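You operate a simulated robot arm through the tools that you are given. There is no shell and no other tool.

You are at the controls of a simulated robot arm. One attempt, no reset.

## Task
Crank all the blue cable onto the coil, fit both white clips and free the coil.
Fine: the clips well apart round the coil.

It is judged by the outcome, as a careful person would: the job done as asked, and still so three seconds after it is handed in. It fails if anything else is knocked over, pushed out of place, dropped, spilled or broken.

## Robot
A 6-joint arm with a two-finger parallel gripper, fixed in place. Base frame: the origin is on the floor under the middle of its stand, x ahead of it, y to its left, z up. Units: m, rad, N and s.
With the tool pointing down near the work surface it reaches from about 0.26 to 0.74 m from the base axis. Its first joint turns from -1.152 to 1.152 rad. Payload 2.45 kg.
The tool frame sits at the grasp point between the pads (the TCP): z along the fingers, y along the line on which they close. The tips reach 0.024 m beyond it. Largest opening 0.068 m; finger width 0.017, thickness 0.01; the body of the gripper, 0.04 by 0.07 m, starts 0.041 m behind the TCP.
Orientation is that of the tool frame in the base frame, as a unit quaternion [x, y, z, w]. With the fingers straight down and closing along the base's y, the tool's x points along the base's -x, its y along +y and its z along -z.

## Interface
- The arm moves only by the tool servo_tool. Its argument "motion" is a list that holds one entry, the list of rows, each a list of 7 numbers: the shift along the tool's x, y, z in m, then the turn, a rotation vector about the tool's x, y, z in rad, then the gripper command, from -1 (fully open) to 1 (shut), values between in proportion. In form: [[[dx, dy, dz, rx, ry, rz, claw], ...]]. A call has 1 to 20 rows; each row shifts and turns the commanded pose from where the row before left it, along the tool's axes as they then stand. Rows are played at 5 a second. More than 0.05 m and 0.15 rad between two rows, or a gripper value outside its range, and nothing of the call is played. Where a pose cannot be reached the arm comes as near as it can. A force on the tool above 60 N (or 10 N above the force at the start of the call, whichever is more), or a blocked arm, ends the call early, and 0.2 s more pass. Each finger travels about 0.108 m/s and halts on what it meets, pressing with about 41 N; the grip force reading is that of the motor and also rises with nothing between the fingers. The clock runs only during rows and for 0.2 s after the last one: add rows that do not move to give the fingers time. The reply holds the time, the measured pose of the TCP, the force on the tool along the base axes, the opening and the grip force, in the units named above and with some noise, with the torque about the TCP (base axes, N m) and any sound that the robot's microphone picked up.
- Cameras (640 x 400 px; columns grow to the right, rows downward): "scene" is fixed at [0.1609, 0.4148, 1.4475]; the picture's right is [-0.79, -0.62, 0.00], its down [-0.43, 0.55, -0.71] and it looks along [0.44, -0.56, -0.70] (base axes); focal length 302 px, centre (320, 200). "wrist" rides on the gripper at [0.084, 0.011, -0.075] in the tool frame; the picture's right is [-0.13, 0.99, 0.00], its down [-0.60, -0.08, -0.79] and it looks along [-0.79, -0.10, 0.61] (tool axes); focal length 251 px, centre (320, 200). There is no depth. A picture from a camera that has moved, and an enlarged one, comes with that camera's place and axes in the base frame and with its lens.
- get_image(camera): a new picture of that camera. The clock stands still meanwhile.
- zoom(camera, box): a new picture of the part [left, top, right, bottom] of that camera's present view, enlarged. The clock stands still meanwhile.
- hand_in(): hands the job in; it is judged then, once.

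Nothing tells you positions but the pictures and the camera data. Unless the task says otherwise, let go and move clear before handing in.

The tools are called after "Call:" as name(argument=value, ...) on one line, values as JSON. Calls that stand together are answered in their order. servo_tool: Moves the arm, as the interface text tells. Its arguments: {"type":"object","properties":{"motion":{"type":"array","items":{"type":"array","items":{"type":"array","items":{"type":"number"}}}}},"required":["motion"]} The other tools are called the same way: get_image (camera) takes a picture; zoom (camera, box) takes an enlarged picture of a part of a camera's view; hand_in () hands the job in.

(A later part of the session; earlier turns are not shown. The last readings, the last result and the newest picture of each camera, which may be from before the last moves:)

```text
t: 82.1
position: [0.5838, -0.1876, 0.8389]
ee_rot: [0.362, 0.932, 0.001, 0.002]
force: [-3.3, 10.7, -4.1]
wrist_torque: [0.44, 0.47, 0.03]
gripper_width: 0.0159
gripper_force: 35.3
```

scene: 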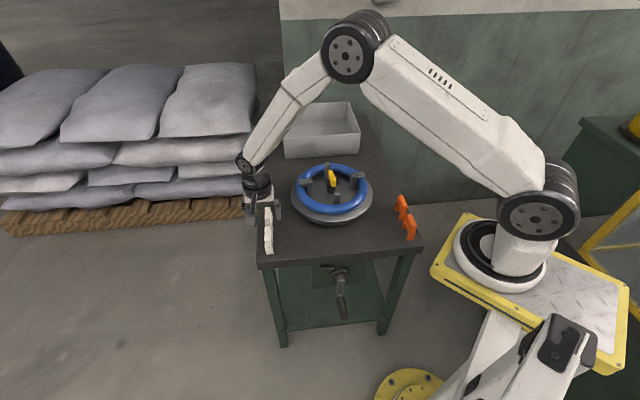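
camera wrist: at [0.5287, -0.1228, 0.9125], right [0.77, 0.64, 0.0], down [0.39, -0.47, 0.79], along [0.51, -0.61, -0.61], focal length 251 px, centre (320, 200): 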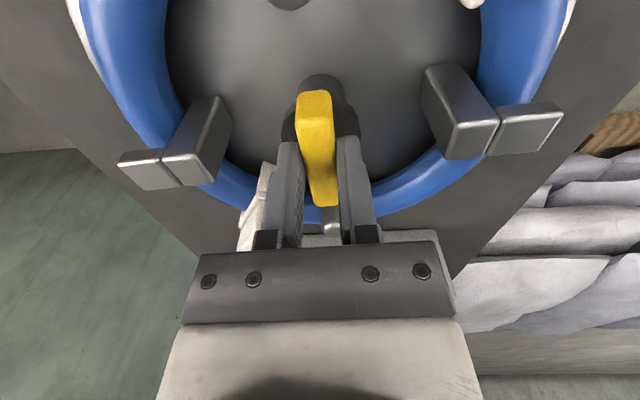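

The side load is nearly gone. Now I'll try a small turn counter-clockwise seen from above, the direction in which the ratchet holds the turntable.

Call:
servo_tool(motion=[[[0, 0, 0, 0, 0, -0.05, 1], [0, 0, 0, 0, 0, -0.05, 1], [0, 0, 0, 0, 0, 0, 1]]])

Call:
zoom(camera="scene", box=[280, 150, 390, 230])

Call:
get_image(camera="wrist")

```text
t: 82.9
position: [0.5832, -0.1878, 0.8374]
ee_rot: [0.315, 0.949, 0.001, 0.0]
force: [-8.4, 23.6, -0.3]
wrist_torque: [0.15, -0.13, 0.06]
gripper_width: 0.0163
gripper_force: 34.9
```

```text
5.00 times, centred on (335, 190) of scene
camera zoom: at [0.1607, 0.4154, 1.4474], right [-0.79, -0.62, 0.0], down [-0.43, 0.55, -0.71], along [0.44, -0.56, -0.7], focal length 1510 px, centre (245, 250)
```

zoom: 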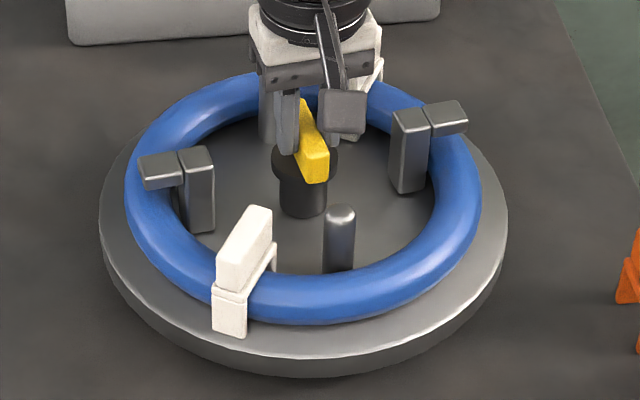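

```text
taken
camera wrist: at [0.5221, -0.1292, 0.9127], right [0.7, 0.72, 0.0], down [0.44, -0.42, 0.79], along [0.57, -0.55, -0.61], focal length 251 px, centre (320, 200)
```

wrist: 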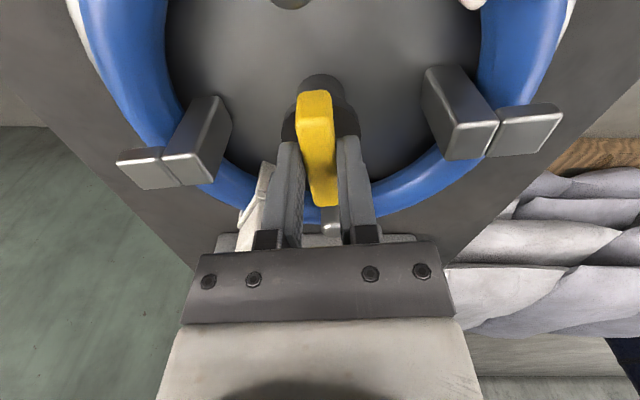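

So far the turntable is following the lever, probably backlash before the pawl catches. I'll keep turning gently and watch for the turntable to stop.

Call:
servo_tool(motion=[[[0, 0, 0, 0, 0, -0.08, 1], [0, 0, 0, 0, 0, -0.08, 1], [0, 0, 0, 0, 0, -0.08, 1], [0, 0, 0, 0, 0, 0, 1]]])

Call:
zoom(camera="scene", box=[280, 150, 390, 230])

Call:
get_image(camera="wrist")

```text
t: 83.9
position: [0.5818, -0.1888, 0.8384]
ee_rot: [0.199, 0.98, 0.0, 0.0]
force: [-9.7, 21.7, -3.4]
wrist_torque: [0.03, -0.64, 0.07]
gripper_width: 0.016
gripper_force: 34.7
```

```text
5.00 times, centred on (335, 190) of scene
camera zoom: at [0.1607, 0.4153, 1.4474], right [-0.79, -0.62, 0.0], down [-0.43, 0.55, -0.71], along [0.44, -0.56, -0.7], focal length 1510 px, centre (245, 250)
```

zoom: 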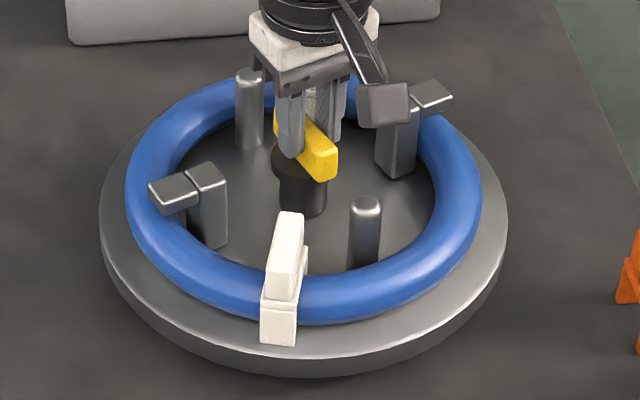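

```text
taken
camera wrist: at [0.5093, -0.1463, 0.9126], right [0.5, 0.86, 0.0], down [0.52, -0.31, 0.79], along [0.69, -0.4, -0.61], focal length 251 px, centre (320, 200)
```

wrist: 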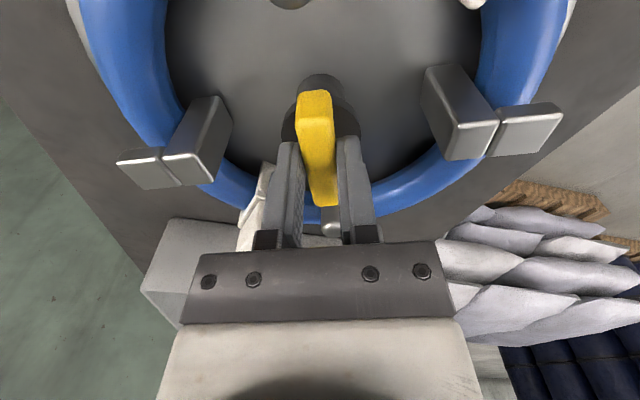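

The turntable is still following with almost no torque. I'll look at the crank and pawl to see what the ratchet is doing.

Call:
zoom(camera="scene", box=[290, 250, 390, 330])

Call:
zoom(camera="scene", box=[310, 255, 360, 295])

Call:
get_image(camera="scene")

```text
5.00 times, centred on (340, 290) of scene
camera zoom: at [0.1607, 0.4153, 1.4474], right [-0.79, -0.62, 0.0], down [-0.43, 0.55, -0.71], along [0.44, -0.56, -0.7], focal length 1510 px, centre (220, -250)
```

zoom: 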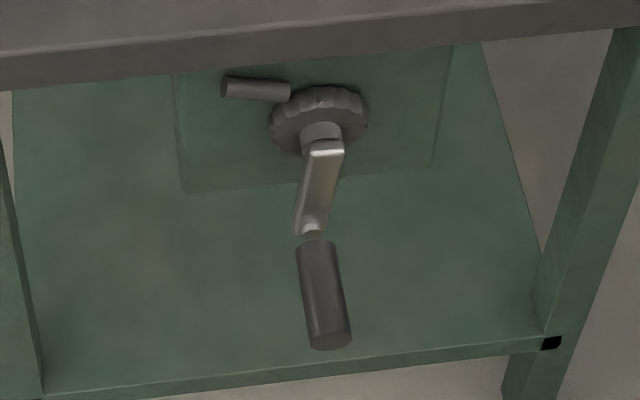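

```text
10.00 times, centred on (335, 275) of scene
camera zoom: at [0.1607, 0.4153, 1.4474], right [-0.79, -0.62, 0.0], down [-0.43, 0.55, -0.71], along [0.44, -0.56, -0.7], focal length 3020 px, centre (170, -550)
```

zoom: 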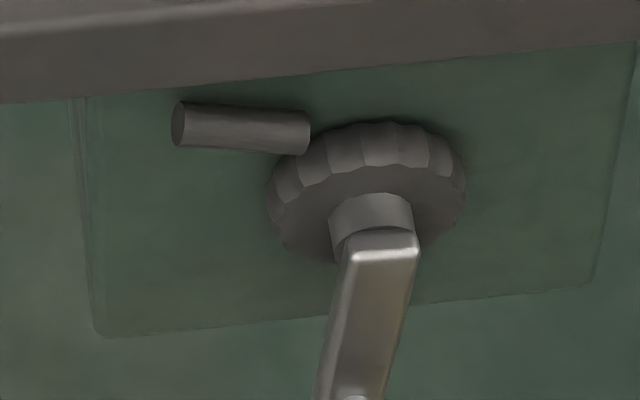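

```text
taken
```

scene: 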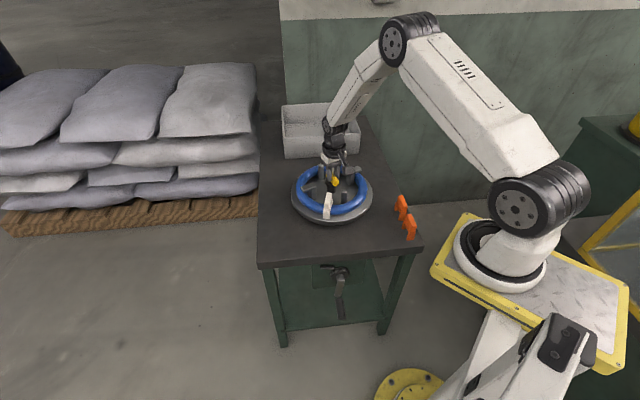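

The crank handle has moved slightly forward, so counter-clockwise is the winding direction and the ratchet allows it. The ratchet therefore holds the turntable against clockwise turning, so I'll turn the lever clockwise.

Call:
servo_tool(motion=[[[0, 0, 0, 0, 0, 0.06, 1], [0, 0, 0, 0, 0, 0.06, 1], [0, 0, 0, 0, 0, 0.06, 1], [0, 0, 0, 0, 0, 0, 1]]])

Call:
zoom(camera="scene", box=[280, 150, 390, 230])

Call:
get_image(camera="wrist")

```text
t: 84.9
position: [0.5826, -0.188, 0.8374]
ee_rot: [0.287, 0.958, 0.0, 0.001]
force: [-7.6, 26.6, 6.0]
wrist_torque: [0.54, 0.35, 0.1]
gripper_width: 0.0159
gripper_force: 34.4
```

```text
5.00 times, centred on (335, 190) of scene
camera zoom: at [0.1606, 0.4155, 1.4474], right [-0.79, -0.62, 0.0], down [-0.43, 0.55, -0.71], along [0.44, -0.56, -0.7], focal length 1510 px, centre (245, 250)
```

zoom: 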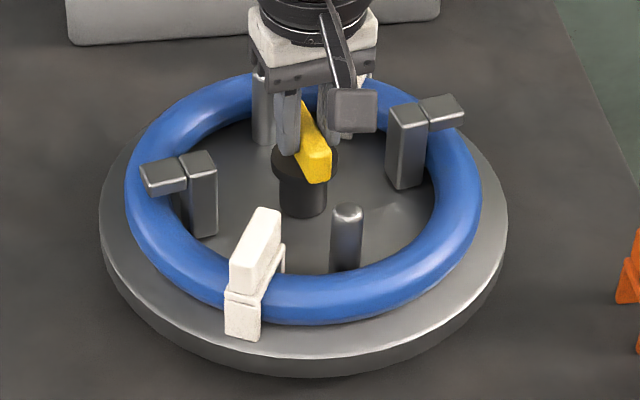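

```text
taken
camera wrist: at [0.5186, -0.133, 0.9126], right [0.65, 0.76, 0.0], down [0.46, -0.4, 0.79], along [0.6, -0.52, -0.61], focal length 251 px, centre (320, 200)
```

wrist: 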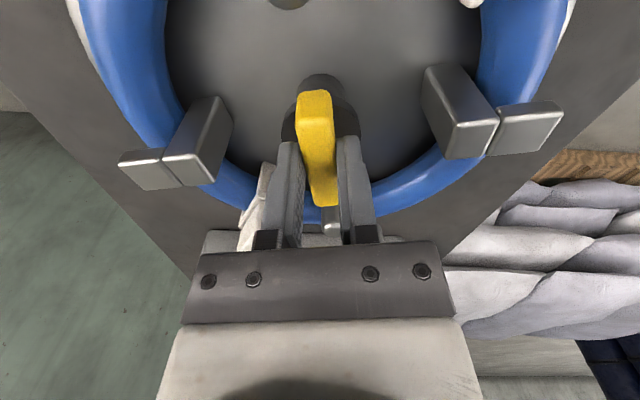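

Still backlash. I'll continue clockwise past the original position and watch for the pawl to catch.

Call:
servo_tool(motion=[[[0, 0, 0, 0, 0, 0.07, 1], [0, 0, 0, 0, 0, 0.07, 1], [0, 0, 0, 0, 0, 0.07, 1], [0, 0, 0, 0, 0, 0.07, 1], [0, 0, 0, 0, 0, 0, 1]]])

Call:
zoom(camera="scene", box=[280, 150, 390, 230])

Call:
get_image(camera="wrist")

```text
t: 86.1
position: [0.5832, -0.1878, 0.8369]
ee_rot: [0.417, 0.909, 0.0, 0.002]
force: [-0.8, 30.0, -0.9]
wrist_torque: [0.95, 0.56, 0.13]
gripper_width: 0.0158
gripper_force: 34.7
```

```text
5.00 times, centred on (335, 190) of scene
camera zoom: at [0.1609, 0.4155, 1.4473], right [-0.79, -0.62, 0.0], down [-0.43, 0.55, -0.71], along [0.44, -0.56, -0.7], focal length 1510 px, centre (245, 250)
```

zoom: 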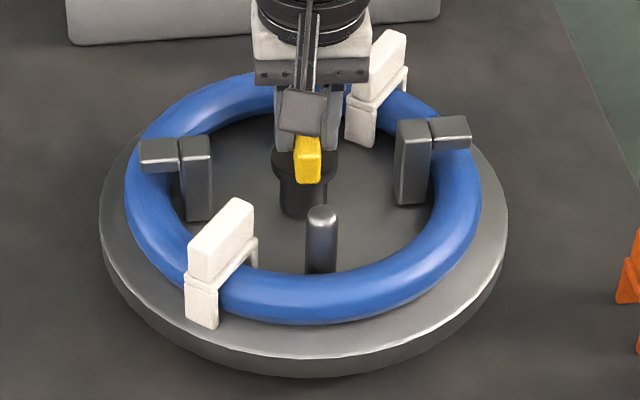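

```text
taken
camera wrist: at [0.5371, -0.1166, 0.9126], right [0.84, 0.55, 0.0], down [0.33, -0.51, 0.79], along [0.44, -0.66, -0.61], focal length 251 px, centre (320, 200)
```

wrist: 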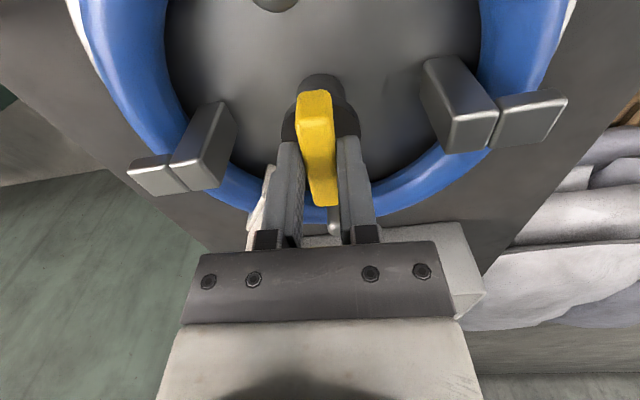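

The pawl has caught: the lever is now turning relative to the turntable. I'll trim the side load and keep turning clockwise.

Call:
servo_tool(motion=[[[0.0015, 0.0015, 0, 0, 0, 0, 1], [0, 0, 0, 0, 0, 0.07, 1], [0, 0, 0, 0, 0, 0.07, 1], [0, 0, 0, 0, 0, 0.07, 1], [0, 0, 0, 0, 0, 0.07, 1], [0, 0, 0, 0, 0, 0, 1]]])

Call:
zoom(camera="scene", box=[280, 150, 390, 230])

Call:
get_image(camera="wrist")

```text
t: 87.5
position: [0.5849, -0.1865, 0.8376]
ee_rot: [0.54, 0.842, 0.001, 0.002]
force: [6.7, 16.9, -22.1]
wrist_torque: [-0.41, -0.23, 0.07]
gripper_width: 0.0159
gripper_force: 34.4
```

```text
5.00 times, centred on (335, 190) of scene
camera zoom: at [0.1615, 0.4151, 1.4474], right [-0.79, -0.62, 0.0], down [-0.43, 0.55, -0.71], along [0.44, -0.56, -0.7], focal length 1510 px, centre (245, 250)
```

zoom: 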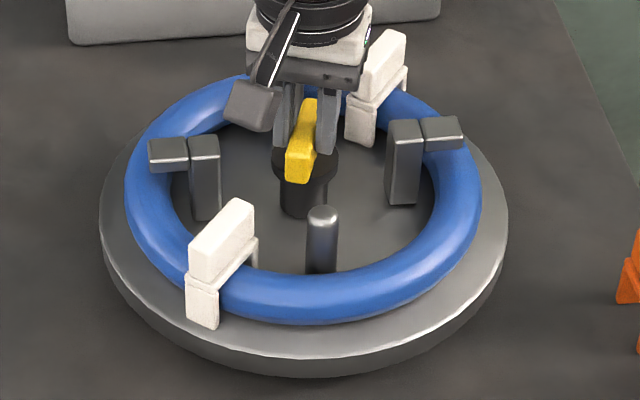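

```text
taken
camera wrist: at [0.5596, -0.1058, 0.9126], right [0.96, 0.29, 0.0], down [0.18, -0.58, 0.79], along [0.24, -0.76, -0.61], focal length 251 px, centre (320, 200)
```

wrist: 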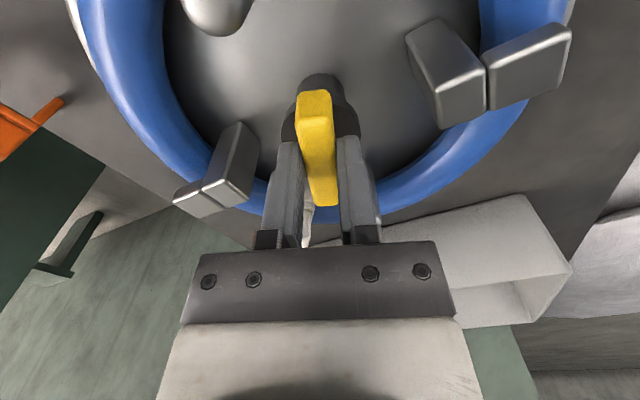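

The hooked posts are drawing inwards as the lever turns, which is what frees the coil. I'll keep turning clockwise.

Call:
servo_tool(motion=[[[0, 0, 0.001, 0, 0, 0, 1], [0, 0, 0, 0, 0, 0.07, 1], [0, 0, 0, 0, 0, 0.07, 1], [0, 0, 0, 0, 0, 0.07, 1], [0, 0, 0, 0, 0, 0.07, 1], [0, 0, 0, 0, 0, 0.07, 1], [0, 0, 0, 0, 0, 0, 1]]])

Call:
zoom(camera="scene", box=[280, 150, 390, 230])

Call:
get_image(camera="wrist")

```text
t: 89.1
position: [0.5851, -0.1859, 0.8373]
ee_rot: [0.678, 0.735, 0.001, 0.003]
force: [11.7, 25.1, 0.7]
wrist_torque: [0.62, 0.18, 0.07]
gripper_width: 0.0157
gripper_force: 34.5
```

```text
5.00 times, centred on (335, 190) of scene
camera zoom: at [0.1612, 0.4154, 1.4473], right [-0.79, -0.62, 0.0], down [-0.43, 0.55, -0.71], along [0.44, -0.56, -0.7], focal length 1510 px, centre (245, 250)
```

zoom: 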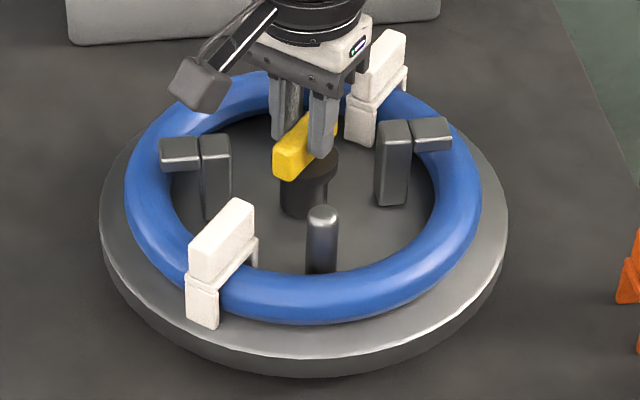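

```text
taken
camera wrist: at [0.5899, -0.1017, 0.9127], right [1.0, -0.05, 0.01], down [-0.04, -0.61, 0.79], along [-0.03, -0.79, -0.61], focal length 251 px, centre (320, 200)
```

wrist: 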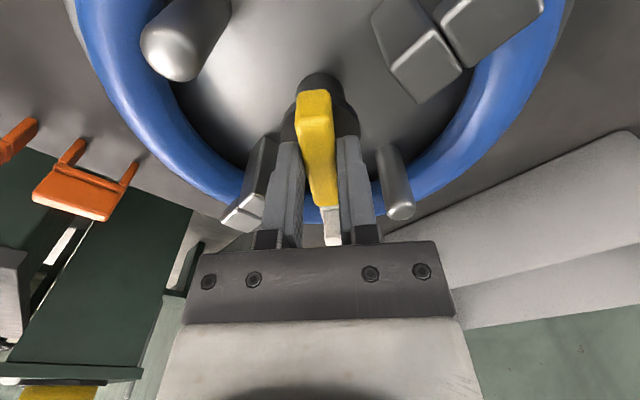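

Call:
servo_tool(motion=[[[0, 0.001, 0, 0, 0, 0.07, 1], [0.001, 0, 0, 0, 0, 0.07, 1], [0, 0, 0, 0, 0, 0.07, 1], [0, 0, 0, 0, 0, 0.07, 1], [0, 0, 0, 0, 0, 0.07, 1], [0, 0, 0, 0, 0, 0, 1]]])

Call:
zoom(camera="scene", box=[280, 150, 390, 230])

Call:
get_image(camera="wrist")

```text
t: 90.5
position: [0.5868, -0.1865, 0.8389]
ee_rot: [0.796, 0.605, 0.003, 0.005]
force: [29.0, 13.1, -5.3]
wrist_torque: [-0.21, 0.12, 0.16]
gripper_width: 0.0159
gripper_force: 35.2
```

```text
5.00 times, centred on (335, 190) of scene
camera zoom: at [0.1617, 0.4151, 1.4473], right [-0.79, -0.62, 0.0], down [-0.43, 0.55, -0.71], along [0.44, -0.56, -0.7], focal length 1510 px, centre (245, 250)
```

zoom: 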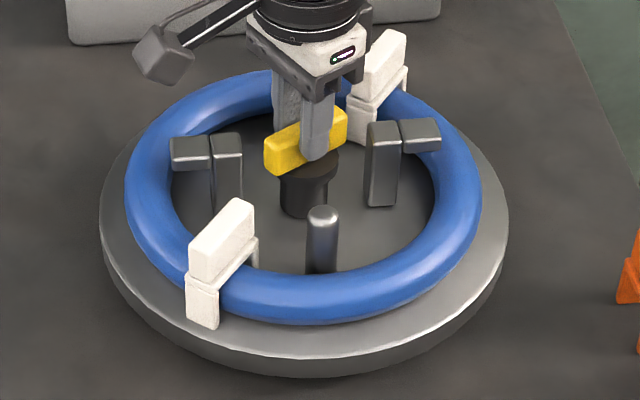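

```text
taken
camera wrist: at [0.62, -0.1084, 0.9129], right [0.92, -0.39, 0.01], down [-0.25, -0.56, 0.79], along [-0.3, -0.73, -0.61], focal length 251 px, centre (320, 200)
```

wrist: 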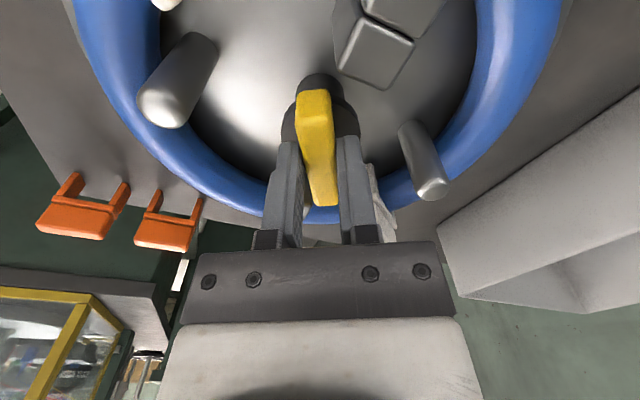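

The tabs are still slightly over the coil. I'll trim the position and go on turning.

Call:
servo_tool(motion=[[[0.0015, 0.0015, 0, 0, 0, 0.07, 1], [0, 0, 0, 0, 0, 0.07, 1], [0, 0, 0, 0, 0, 0.07, 1], [0, 0, 0, 0, 0, 0.07, 1], [0, 0, 0, 0, 0, 0, 1]]])

Call:
zoom(camera="scene", box=[280, 150, 390, 230])

Call:
get_image(camera="wrist")

```text
t: 91.7
position: [0.5894, -0.1874, 0.838]
ee_rot: [0.873, 0.488, 0.004, 0.005]
force: [18.2, -20.5, -5.0]
wrist_torque: [-0.89, 0.64, 0.06]
gripper_width: 0.0155
gripper_force: 35.0
```

```text
5.00 times, centred on (335, 190) of scene
camera zoom: at [0.1615, 0.4143, 1.4476], right [-0.79, -0.62, 0.0], down [-0.43, 0.55, -0.71], along [0.44, -0.56, -0.7], focal length 1510 px, centre (245, 250)
```

zoom: 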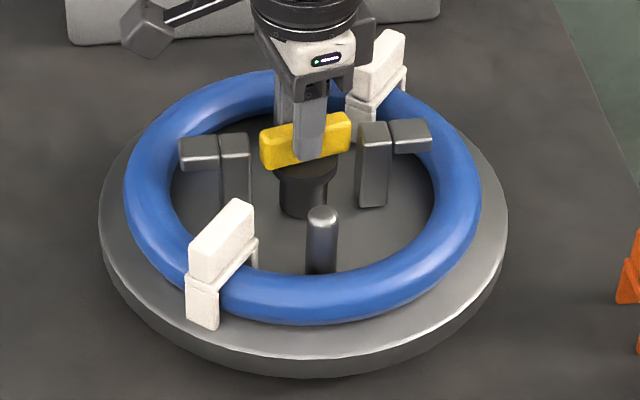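

```text
taken
camera wrist: at [0.6415, -0.1211, 0.9131], right [0.78, -0.63, 0.01], down [-0.39, -0.47, 0.79], along [-0.49, -0.62, -0.61], focal length 251 px, centre (320, 200)
```

wrist: 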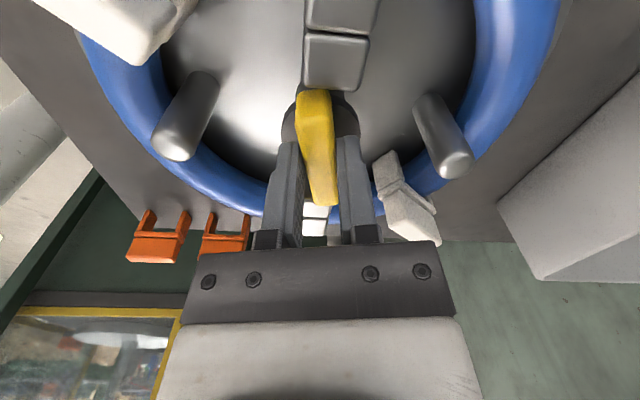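

Call:
servo_tool(motion=[[[0, 0.0015, 0, 0, 0, 0.06, 1], [0, 0, 0, 0, 0, 0.06, 1], [0, 0, 0, 0, 0, 0.06, 1], [0, 0, 0, 0, 0, 0, 1]]])

Call:
zoom(camera="scene", box=[280, 150, 390, 230])

Call:
get_image(camera="wrist")

```text
t: 92.7
position: [0.5899, -0.1882, 0.8381]
ee_rot: [0.913, 0.407, 0.002, 0.003]
force: [8.8, -21.3, 8.8]
wrist_torque: [-0.59, 0.52, 0.07]
gripper_width: 0.0157
gripper_force: 34.6
```

```text
5.00 times, centred on (335, 190) of scene
camera zoom: at [0.161, 0.4144, 1.4477], right [-0.79, -0.62, 0.0], down [-0.43, 0.55, -0.71], along [0.44, -0.56, -0.7], focal length 1510 px, centre (245, 250)
```

zoom: 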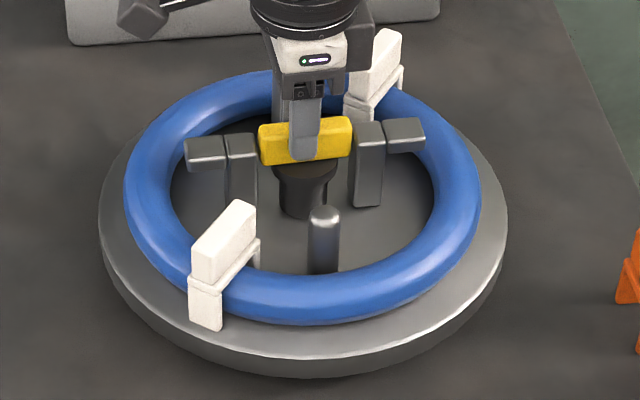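

```text
taken
camera wrist: at [0.6533, -0.1323, 0.9132], right [0.65, -0.76, 0.01], down [-0.47, -0.39, 0.79], along [-0.6, -0.52, -0.61], focal length 251 px, centre (320, 200)
```

wrist: 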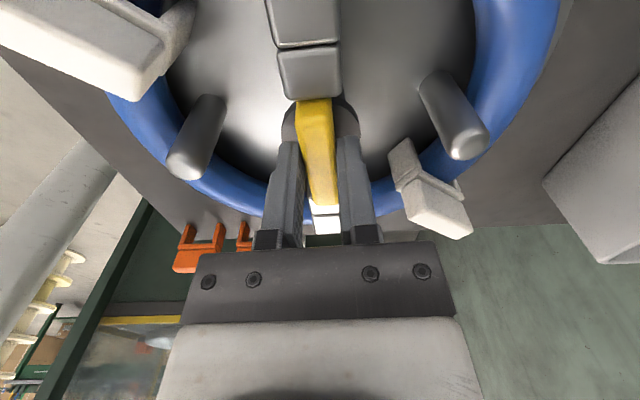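

The tabs now look to be inside the coil's inner edge, at about 0.078 against 0.0865. I'll nudge a little further to reach the end of the lever's travel.

Call:
servo_tool(motion=[[[0, 0.001, 0, 0, 0, 0.05, 1], [0, 0, 0, 0, 0, 0.04, 1], [0, 0, 0, 0, 0, 0, 1]]])

Call:
zoom(camera="scene", box=[280, 150, 390, 230])

Call:
get_image(camera="wrist")

```text
t: 93.5
position: [0.5891, -0.1882, 0.837]
ee_rot: [0.93, 0.367, 0.001, 0.003]
force: [-3.8, -17.6, 25.7]
wrist_torque: [-0.24, 0.55, 0.46]
gripper_width: 0.016
gripper_force: 34.8
```

```text
5.00 times, centred on (335, 190) of scene
camera zoom: at [0.1603, 0.4146, 1.4477], right [-0.79, -0.62, 0.0], down [-0.43, 0.55, -0.71], along [0.44, -0.56, -0.7], focal length 1510 px, centre (245, 250)
```

zoom: 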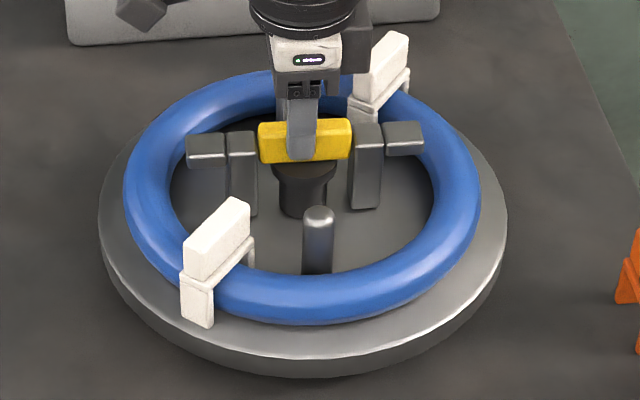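

```text
taken
camera wrist: at [0.6584, -0.1384, 0.9131], right [0.58, -0.81, 0.0], down [-0.5, -0.35, 0.79], along [-0.64, -0.46, -0.61], focal length 251 px, centre (320, 200)
```

wrist: 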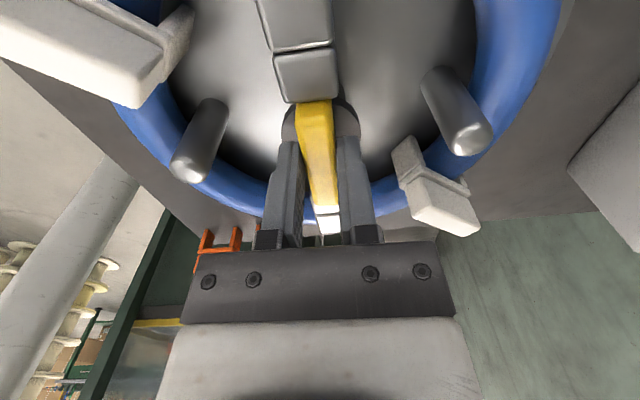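

There is a clear rise in torque, so the lever is at its end stop. I'll relax slightly, let go and lift away, then check the result.

Call:
servo_tool(motion=[[[0, 0, 0, 0, 0, -0.04, 1], [0, 0, 0, 0, 0, 0, -0.1], [0, 0, 0, 0, 0, 0, -0.1], [0, 0, 0, 0, 0, 0, -0.1], [0, 0, -0.02, 0, 0, 0, -0.1], [0, 0, -0.03, 0, 0, 0, -0.1], [0, 0, -0.04, 0, 0, 0, -0.1], [0, 0, -0.04, 0, 0, 0, -0.1], [0, 0, 0, 0, 0, 0, -0.1]]])

Call:
zoom(camera="scene", box=[280, 150, 390, 230])

Call:
get_image(camera="wrist")

```text
t: 95.5
position: [0.5852, -0.1852, 0.9659]
ee_rot: [0.923, 0.385, 0.002, 0.001]
force: [0.4, 0.7, 0.3]
wrist_torque: [0.02, 0.0, 0.03]
gripper_width: 0.0372
gripper_force: 0.1
```

```text
5.00 times, centred on (335, 190) of scene
camera zoom: at [0.1609, 0.4148, 1.4475], right [-0.79, -0.62, 0.0], down [-0.43, 0.55, -0.71], along [0.44, -0.56, -0.7], focal length 1510 px, centre (245, 250)
```

zoom: 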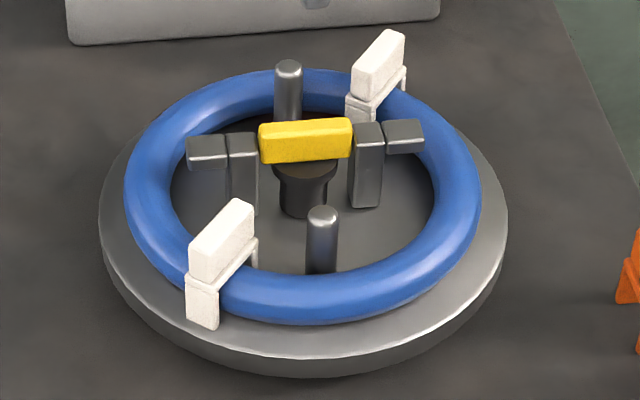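

```text
taken
camera wrist: at [0.6519, -0.1338, 1.0406], right [0.61, -0.79, 0.0], down [-0.48, -0.37, 0.79], along [-0.62, -0.49, -0.61], focal length 251 px, centre (320, 200)
```

wrist: 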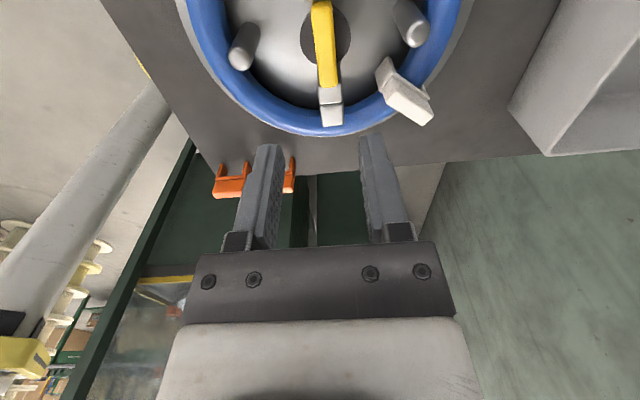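

The lever is fully turned and the tabs are about 12 mm inside the coil. I'll now inspect the clips, the tray and the rest of the scene closely.

Call:
zoom(camera="scene", box=[305, 180, 345, 220])

Call:
zoom(camera="scene", box=[335, 150, 375, 190])

Call:
get_image(camera="scene")

Call:
zoom(camera="wrist", box=[180, 0, 480, 150])

```text
10.00 times, centred on (325, 200) of scene
camera zoom: at [0.1609, 0.4148, 1.4475], right [-0.79, -0.62, 0.0], down [-0.43, 0.55, -0.71], along [0.44, -0.56, -0.7], focal length 3020 px, centre (270, 200)
```

zoom: 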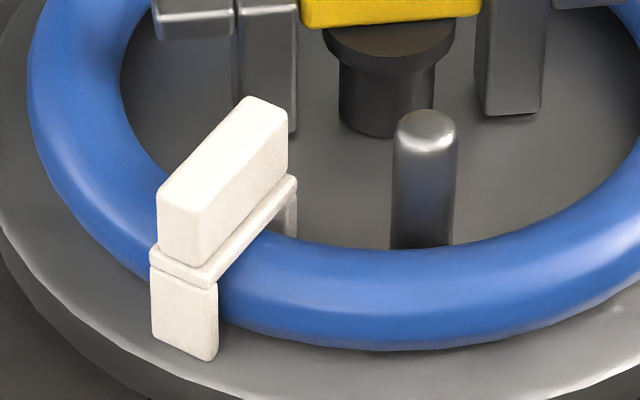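

```text
10.00 times, centred on (355, 170) of scene
camera zoom: at [0.1609, 0.4148, 1.4475], right [-0.79, -0.62, 0.0], down [-0.43, 0.55, -0.71], along [0.44, -0.56, -0.7], focal length 3020 px, centre (-30, 500)
```

zoom: 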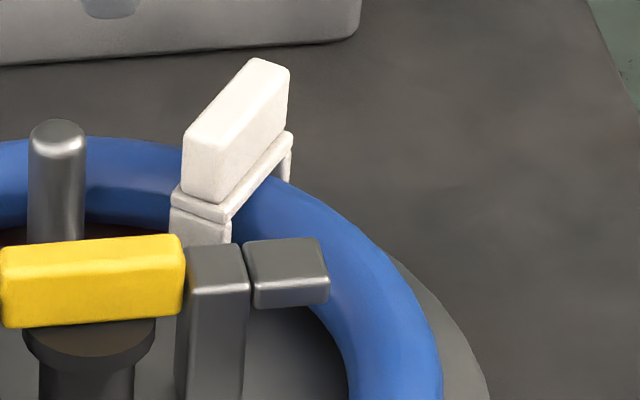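

```text
taken
```

scene: 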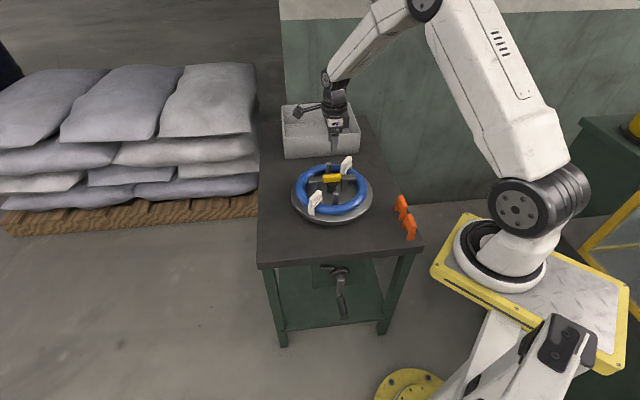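

```text
2.13 times, centred on (330, 75) of wrist
camera zoom: at [0.6519, -0.1338, 1.0406], right [0.61, -0.79, 0.0], down [-0.48, -0.37, 0.79], along [-0.62, -0.49, -0.61], focal length 536 px, centre (299, 467)
```

zoom: 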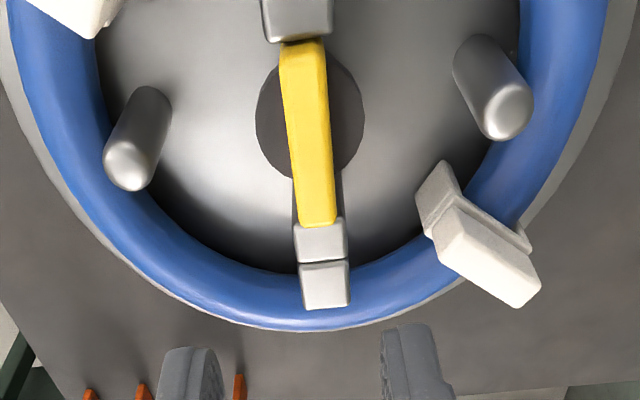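

Call:
servo_tool(motion=[[[0.03, 0, -0.03, 0, 0, 0, -0.1], [0.04, 0, -0.02, 0, 0, 0, -0.1], [0.04, 0, -0.02, 0, 0, 0, -0.1], [0.04, 0, -0.02, 0, 0, 0, -0.1], [0, 0, 0, 0, 0, 0, -0.1]]])

Call:
get_image(camera="scene")

Call:
zoom(camera="scene", box=[260, 90, 400, 240])

Call:
get_image(camera="wrist")

```text
t: 96.7
position: [0.6912, -0.0775, 1.056]
ee_rot: [0.923, 0.385, 0.001, 0.001]
force: [-0.2, 0.0, 0.0]
wrist_torque: [0.01, 0.02, 0.02]
gripper_width: 0.0373
gripper_force: 0.1
```

```text
taken
```

scene: 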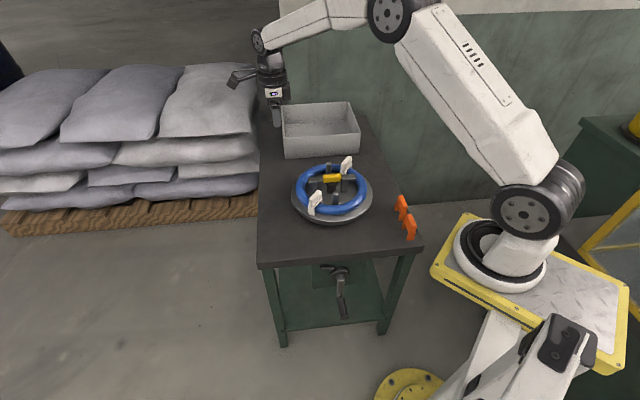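

```text
2.67 times, centred on (330, 165) of scene
camera zoom: at [0.1609, 0.4149, 1.4475], right [-0.79, -0.62, 0.0], down [-0.43, 0.55, -0.71], along [0.44, -0.56, -0.7], focal length 805 px, centre (293, 293)
```

zoom: 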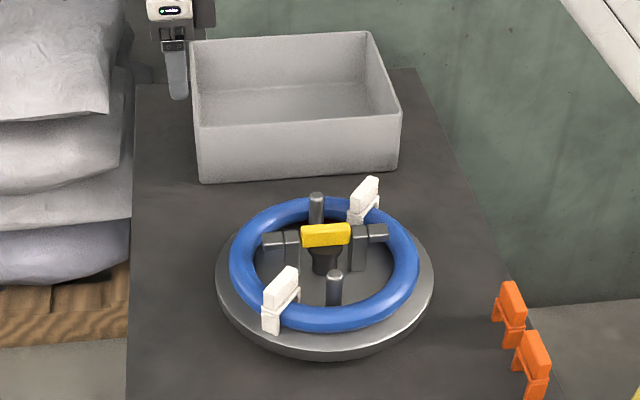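

```text
taken
camera wrist: at [0.7576, -0.0248, 1.1319], right [0.61, -0.79, 0.0], down [-0.48, -0.37, 0.79], along [-0.62, -0.49, -0.61], focal length 251 px, centre (320, 200)
```

wrist: 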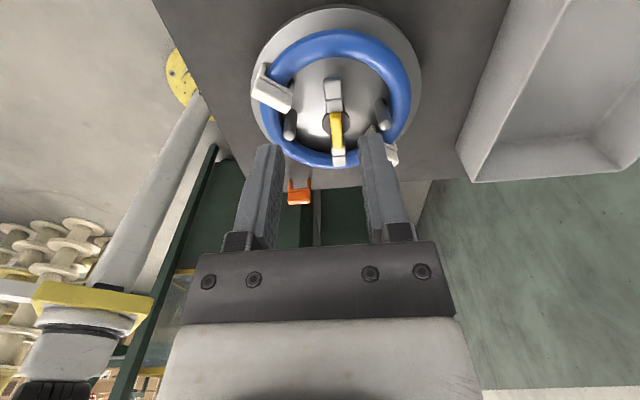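

The tray is empty, both clips are on, and the orange clips are untouched. Before finishing I want to be sure the clips really hold, so I'll take clip 1's block and tug it very gently. I'll move above it first.

Call:
servo_tool(motion=[[[0, 0, 0, 0, 0, -0.13, -0.5], [0, 0, 0, 0, 0, -0.13, -0.5], [0, 0, 0, 0, 0, -0.13, -0.5], [0, 0, 0, 0, 0, -0.13, -0.5], [0, 0, 0, 0, 0, -0.13, -0.5], [0, 0, 0, 0, 0, -0.13, -0.5], [0, 0, 0, 0, 0, -0.13, -0.5], [0.002, -0.0395, 0.025, 0, 0, 0, -0.5], [0.002, -0.0395, 0.025, 0, 0, 0, -0.5], [0.002, -0.0395, 0.025, 0, 0, 0, -0.5], [0, 0, 0.035, 0, 0, 0, -0.5], [0, 0, 0.035, 0, 0, 0, -0.5], [0, 0, 0, 0, 0, 0, -0.5], [0, 0, 0, 0, 0, 0, -0.5]]])

Call:
get_image(camera="wrist")

Call:
zoom(camera="scene", box=[280, 130, 390, 230])

```text
t: 99.7
position: [0.5758, -0.093, 0.9096]
ee_rot: [0.66, 0.751, 0.002, 0.002]
force: [0.2, 1.1, 0.1]
wrist_torque: [0.03, 0.0, -0.02]
gripper_width: 0.0512
gripper_force: 0.0
```

```text
taken
camera wrist: at [0.5758, -0.0071, 0.9852], right [1.0, 0.0, 0.0], down [0.0, -0.61, 0.79], along [0.0, -0.79, -0.61], focal length 251 px, centre (320, 200)
```

wrist: 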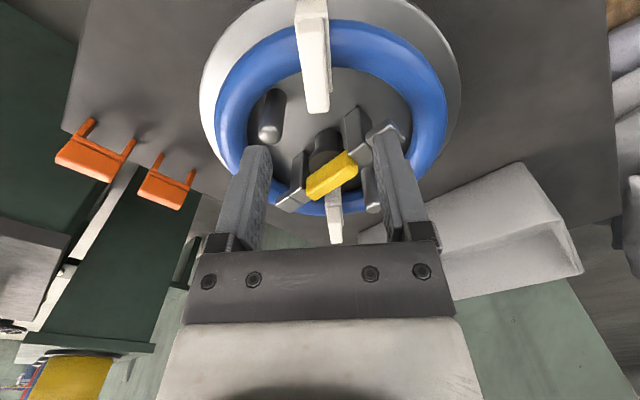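

```text
4.00 times, centred on (335, 180) of scene
camera zoom: at [0.1609, 0.4148, 1.4475], right [-0.79, -0.62, 0.0], down [-0.43, 0.55, -0.71], along [0.44, -0.56, -0.7], focal length 1208 px, centre (260, 280)
```

zoom: 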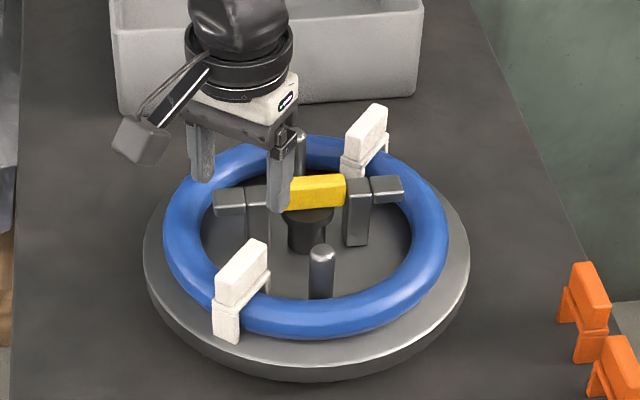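

Call:
servo_tool(motion=[[[0.005, -0.0027, 0, 0, 0, 0.04, -0.3], [0, 0, 0.02, 0, 0, 0, -0.3], [0, 0, 0.02, 0, 0, 0, -0.3], [0, 0, 0.012, 0, 0, 0, -0.3], [0, 0, 0, 0, 0, 0, -0.3], [0, 0, 0, 0, 0, 0, -0.3]]])

Call:
get_image(camera="wrist")

Call:
zoom(camera="wrist", box=[240, 50, 400, 190])

```text
t: 101.1
position: [0.5735, -0.0858, 0.8587]
ee_rot: [0.674, 0.738, 0.001, 0.002]
force: [-0.3, 0.0, -1.2]
wrist_torque: [0.0, -0.04, 0.02]
gripper_width: 0.0442
gripper_force: 0.2
```

```text
taken
camera wrist: at [0.576, -0.0011, 0.9342], right [1.0, -0.04, 0.0], down [-0.03, -0.61, 0.79], along [-0.03, -0.79, -0.61], focal length 251 px, centre (320, 200)
```

wrist: 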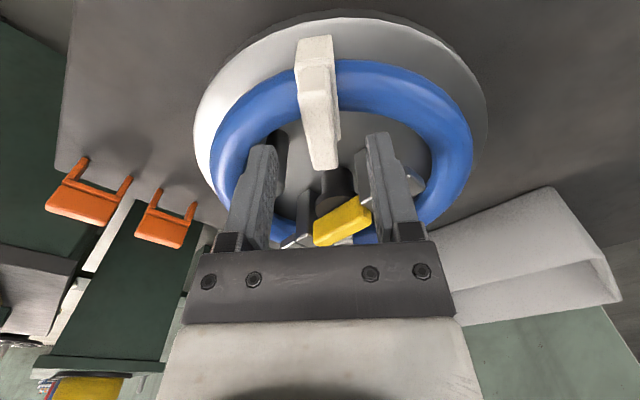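

```text
2.86 times, centred on (320, 120) of wrist
camera zoom: at [0.576, -0.0011, 0.9342], right [1.0, -0.04, 0.0], down [-0.03, -0.61, 0.79], along [-0.03, -0.79, -0.61], focal length 718 px, centre (320, 429)
```

zoom: 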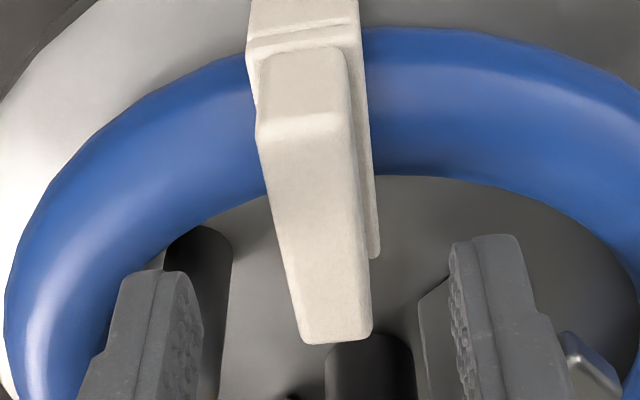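

The gripper is centred on the block. I'll go down, grip, and then tug up by a couple of millimetres while reading the force.

Call:
servo_tool(motion=[[[0, 0, 0.012, 0, 0, 0, -0.3], [0, 0, 0.012, 0, 0, 0, -0.3], [0, 0, 0, 0, 0, 0, -0.3], [0, 0, 0, 0, 0, 0, 0.4], [0, 0, 0, 0, 0, 0, 1], [0, 0, 0, 0, 0, 0, 1], [0, 0, 0, 0, 0, 0, 1]]])

Call:
servo_tool(motion=[[[0, 0, -0.001, 0, 0, 0, 1], [0, 0, 0, 0, 0, 0, 1]]])

Call:
zoom(camera="scene", box=[300, 175, 350, 215])

```text
t: 102.7
position: [0.5739, -0.0853, 0.8345]
ee_rot: [0.675, 0.738, 0.002, 0.001]
force: [1.0, 0.5, 0.0]
wrist_torque: [0.0, 0.01, 0.03]
gripper_width: 0.0144
gripper_force: 34.3
```

```text
t: 103.3
position: [0.5721, -0.0845, 0.8361]
ee_rot: [0.675, 0.738, 0.001, 0.002]
force: [-0.8, 0.9, 0.4]
wrist_torque: [0.01, -0.01, 0.04]
gripper_width: 0.015
gripper_force: 34.4
```

```text
10.00 times, centred on (325, 195) of scene
camera zoom: at [0.1609, 0.4148, 1.4475], right [-0.79, -0.62, 0.0], down [-0.43, 0.55, -0.71], along [0.44, -0.56, -0.7], focal length 3020 px, centre (270, 250)
```

zoom: 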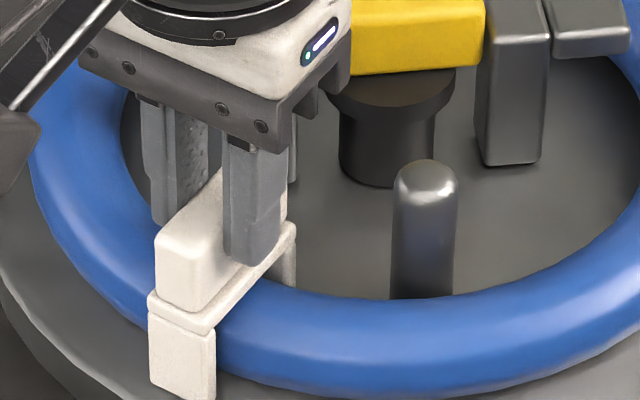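

Call:
servo_tool(motion=[[[0, 0, -0.0015, 0, 0, 0, 1], [0, 0, -0.0015, 0, 0, 0, 1], [0, 0, 0, 0, 0, 0, 1]]])

Call:
zoom(camera="scene", box=[300, 175, 350, 215])

Call:
zoom(camera="wrist", box=[220, 20, 420, 145])

```text
t: 104.1
position: [0.5735, -0.0859, 0.8392]
ee_rot: [0.675, 0.738, 0.001, 0.002]
force: [-0.1, 0.3, 0.5]
wrist_torque: [-0.02, 0.02, 0.0]
gripper_width: 0.0149
gripper_force: 33.8
```

```text
10.00 times, centred on (325, 195) of scene
camera zoom: at [0.1609, 0.4148, 1.4475], right [-0.79, -0.62, 0.0], down [-0.43, 0.55, -0.71], along [0.44, -0.56, -0.7], focal length 3020 px, centre (270, 250)
```

zoom: 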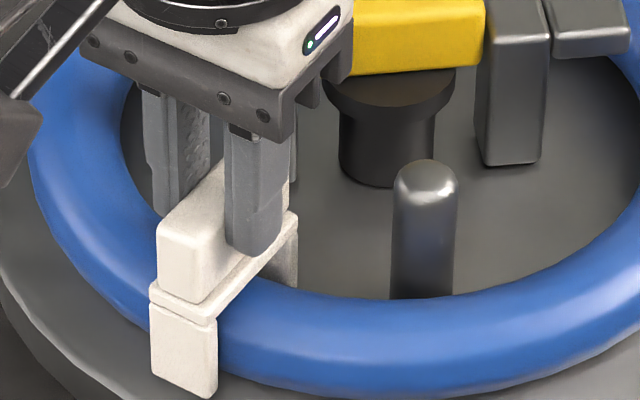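

```text
3.20 times, centred on (320, 82) of wrist
camera zoom: at [0.5763, -0.0007, 0.9148], right [1.0, -0.04, 0.0], down [-0.03, -0.61, 0.79], along [-0.03, -0.79, -0.61], focal length 805 px, centre (320, 576)
```

zoom: 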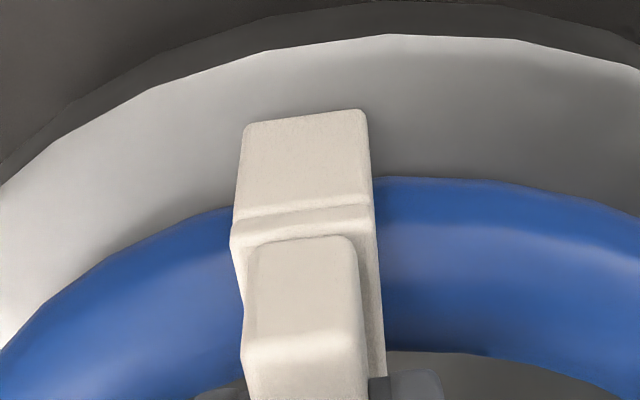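

The clip lifts freely by 4 mm with no resistance, so it isn't latched yet and I was right to test. I'll put it back down, let go, and press firmly on its top with closed fingers to see if it snaps.

Call:
servo_tool(motion=[[[0, 0, 0.002, 0, 0, 0, 1], [0, 0, 0.002, 0, 0, 0, 1], [0, 0, 0.001, 0, 0, 0, 1], [0, 0, 0, 0, 0, 0, 1]]])

Call:
servo_tool(motion=[[[0, 0, 0.002, 0, 0, 0, 1], [0, 0, 0.002, 0, 0, 0, 1], [0, 0, 0, 0, 0, 0, 1]]])

Call:
zoom(camera="wrist", box=[220, 20, 420, 145])

```text
t: 105.1
position: [0.5736, -0.0847, 0.8349]
ee_rot: [0.674, 0.738, 0.001, 0.003]
force: [-0.1, -0.7, 4.4]
wrist_torque: [-0.03, 0.07, 0.04]
gripper_width: 0.0145
gripper_force: 34.1
```

```text
t: 105.9
position: [0.575, -0.0855, 0.8318]
ee_rot: [0.674, 0.738, 0.002, 0.004]
force: [-1.6, 0.3, 31.7]
wrist_torque: [-0.03, 0.2, 0.02]
gripper_width: 0.0146
gripper_force: 34.3
```

```text
3.20 times, centred on (320, 82) of wrist
camera zoom: at [0.5771, -0.0004, 0.9071], right [1.0, -0.04, 0.01], down [-0.03, -0.61, 0.79], along [-0.03, -0.79, -0.61], focal length 805 px, centre (320, 576)
```

zoom: 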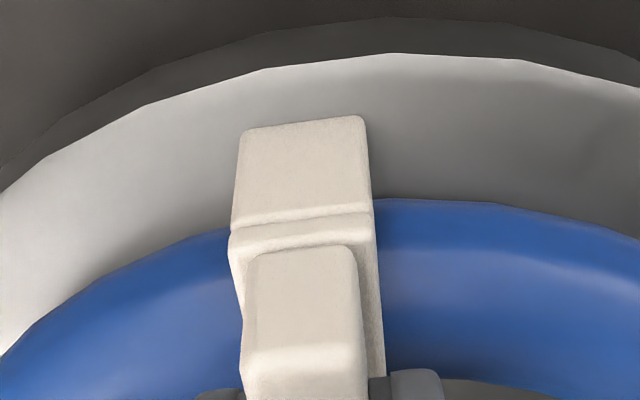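

Call:
servo_tool(motion=[[[0, 0, -0.002, 0, 0, 0, 1], [0, 0, 0, 0, 0, 0, -0.2], [0, 0, 0, 0, 0, 0, -0.2], [0, 0, -0.015, 0, 0, 0, -0.2], [0, 0, -0.025, 0, 0, 0, -0.2], [0, 0, 0, 0, 0, 0, 1], [0, 0, 0, 0, 0, 0, 1], [0, 0, 0, 0, 0, 0, 1]]])

Call:
get_image(camera="wrist")

Call:
zoom(camera="scene", box=[300, 165, 350, 215])

```text
t: 107.7
position: [0.5709, -0.0837, 0.8739]
ee_rot: [0.674, 0.738, 0.002, 0.002]
force: [-0.7, -0.1, 0.3]
wrist_torque: [0.04, -0.01, -0.03]
gripper_width: 0.0
gripper_force: 23.6
```

```text
taken
camera wrist: at [0.5744, 0.0001, 0.9482], right [1.0, -0.04, 0.0], down [-0.03, -0.61, 0.79], along [-0.03, -0.79, -0.61], focal length 251 px, centre (320, 200)
```

wrist: 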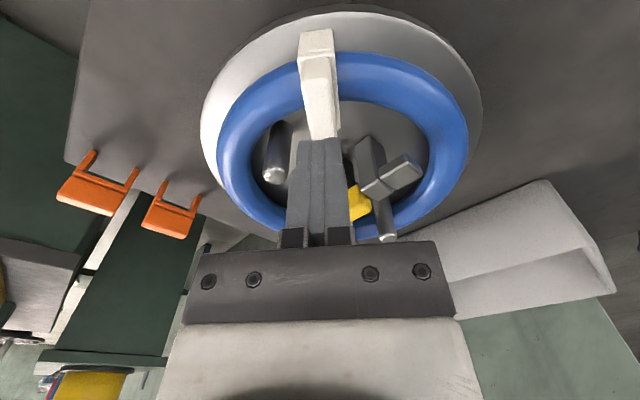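

```text
8.00 times, centred on (325, 190) of scene
camera zoom: at [0.1609, 0.4148, 1.4475], right [-0.79, -0.62, 0.0], down [-0.43, 0.55, -0.71], along [0.44, -0.56, -0.7], focal length 2416 px, centre (280, 280)
```

zoom: 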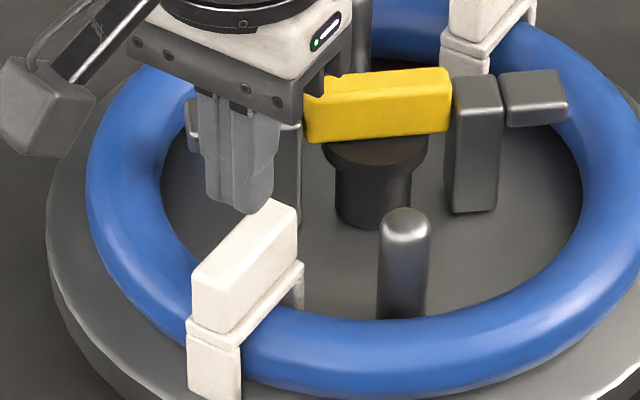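

Call:
servo_tool(motion=[[[0.001, 0.0015, 0.01, 0, 0, 0, 1], [0, 0, 0.008, 0, 0, 0, 1], [0, 0, 0.003, 0, 0, 0, 1], [0, 0, 0, 0, 0, 0, 1]]])

Call:
zoom(camera="scene", box=[300, 165, 350, 215])

Call:
zoom(camera="wrist", box=[240, 20, 400, 160])

```text
t: 108.7
position: [0.5753, -0.0836, 0.8511]
ee_rot: [0.674, 0.739, 0.001, 0.004]
force: [-0.4, -0.6, -0.3]
wrist_torque: [0.02, 0.03, 0.0]
gripper_width: 0.0
gripper_force: 23.6
```

```text
8.00 times, centred on (325, 190) of scene
camera zoom: at [0.1609, 0.4148, 1.4475], right [-0.79, -0.62, 0.0], down [-0.43, 0.55, -0.71], along [0.44, -0.56, -0.7], focal length 2416 px, centre (280, 280)
```

zoom: 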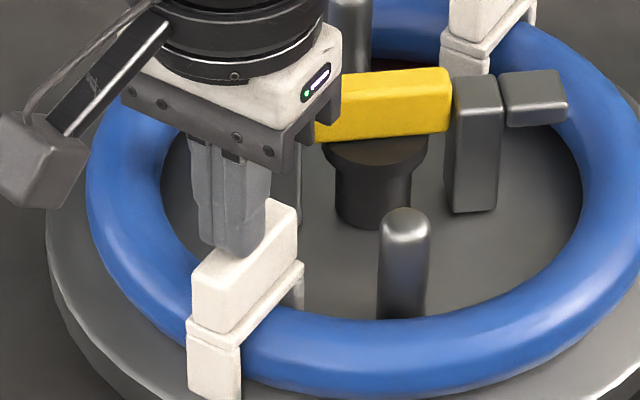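

```text
2.86 times, centred on (320, 90) of wrist
camera zoom: at [0.5772, 0.0014, 0.9256], right [1.0, -0.04, 0.0], down [-0.03, -0.61, 0.79], along [-0.03, -0.79, -0.61], focal length 718 px, centre (320, 514)
```

zoom: 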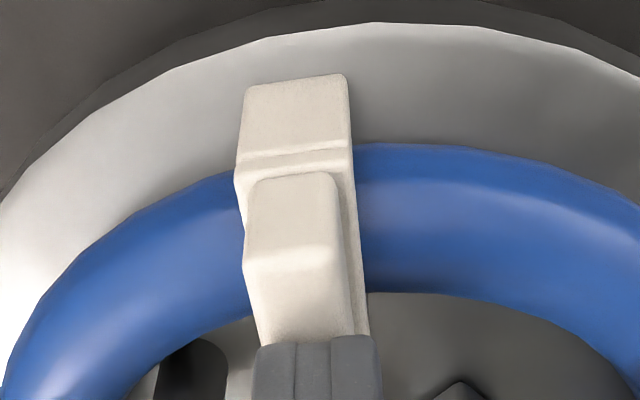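

Call:
servo_tool(motion=[[[0, 0, 0.002, 0, 0, 0, 1], [0, 0, 0.002, 0, 0, 0, 1], [0, 0, 0.002, 0, 0, 0, 1], [0, 0, 0, 0, 0, 0, 1]]])

Call:
zoom(camera="scene", box=[300, 165, 350, 215])

```text
t: 109.7
position: [0.579, -0.0846, 0.8489]
ee_rot: [0.674, 0.739, 0.004, 0.007]
force: [-3.4, 9.1, 48.0]
wrist_torque: [0.27, 0.14, -0.03]
gripper_width: 0.0
gripper_force: 23.5
```

```text
8.00 times, centred on (325, 190) of scene
camera zoom: at [0.1599, 0.4152, 1.4476], right [-0.79, -0.62, 0.0], down [-0.43, 0.55, -0.71], along [0.44, -0.56, -0.7], focal length 2416 px, centre (280, 280)
```

zoom: 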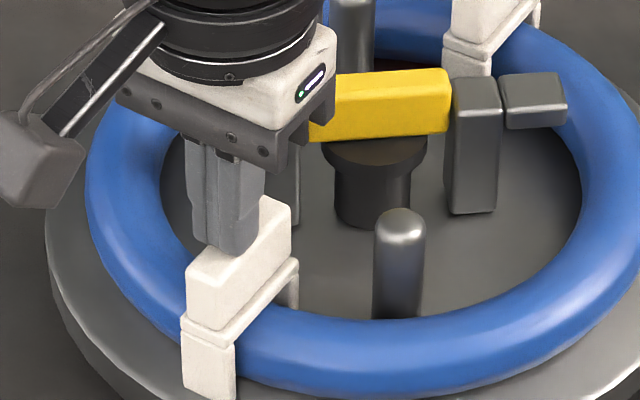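

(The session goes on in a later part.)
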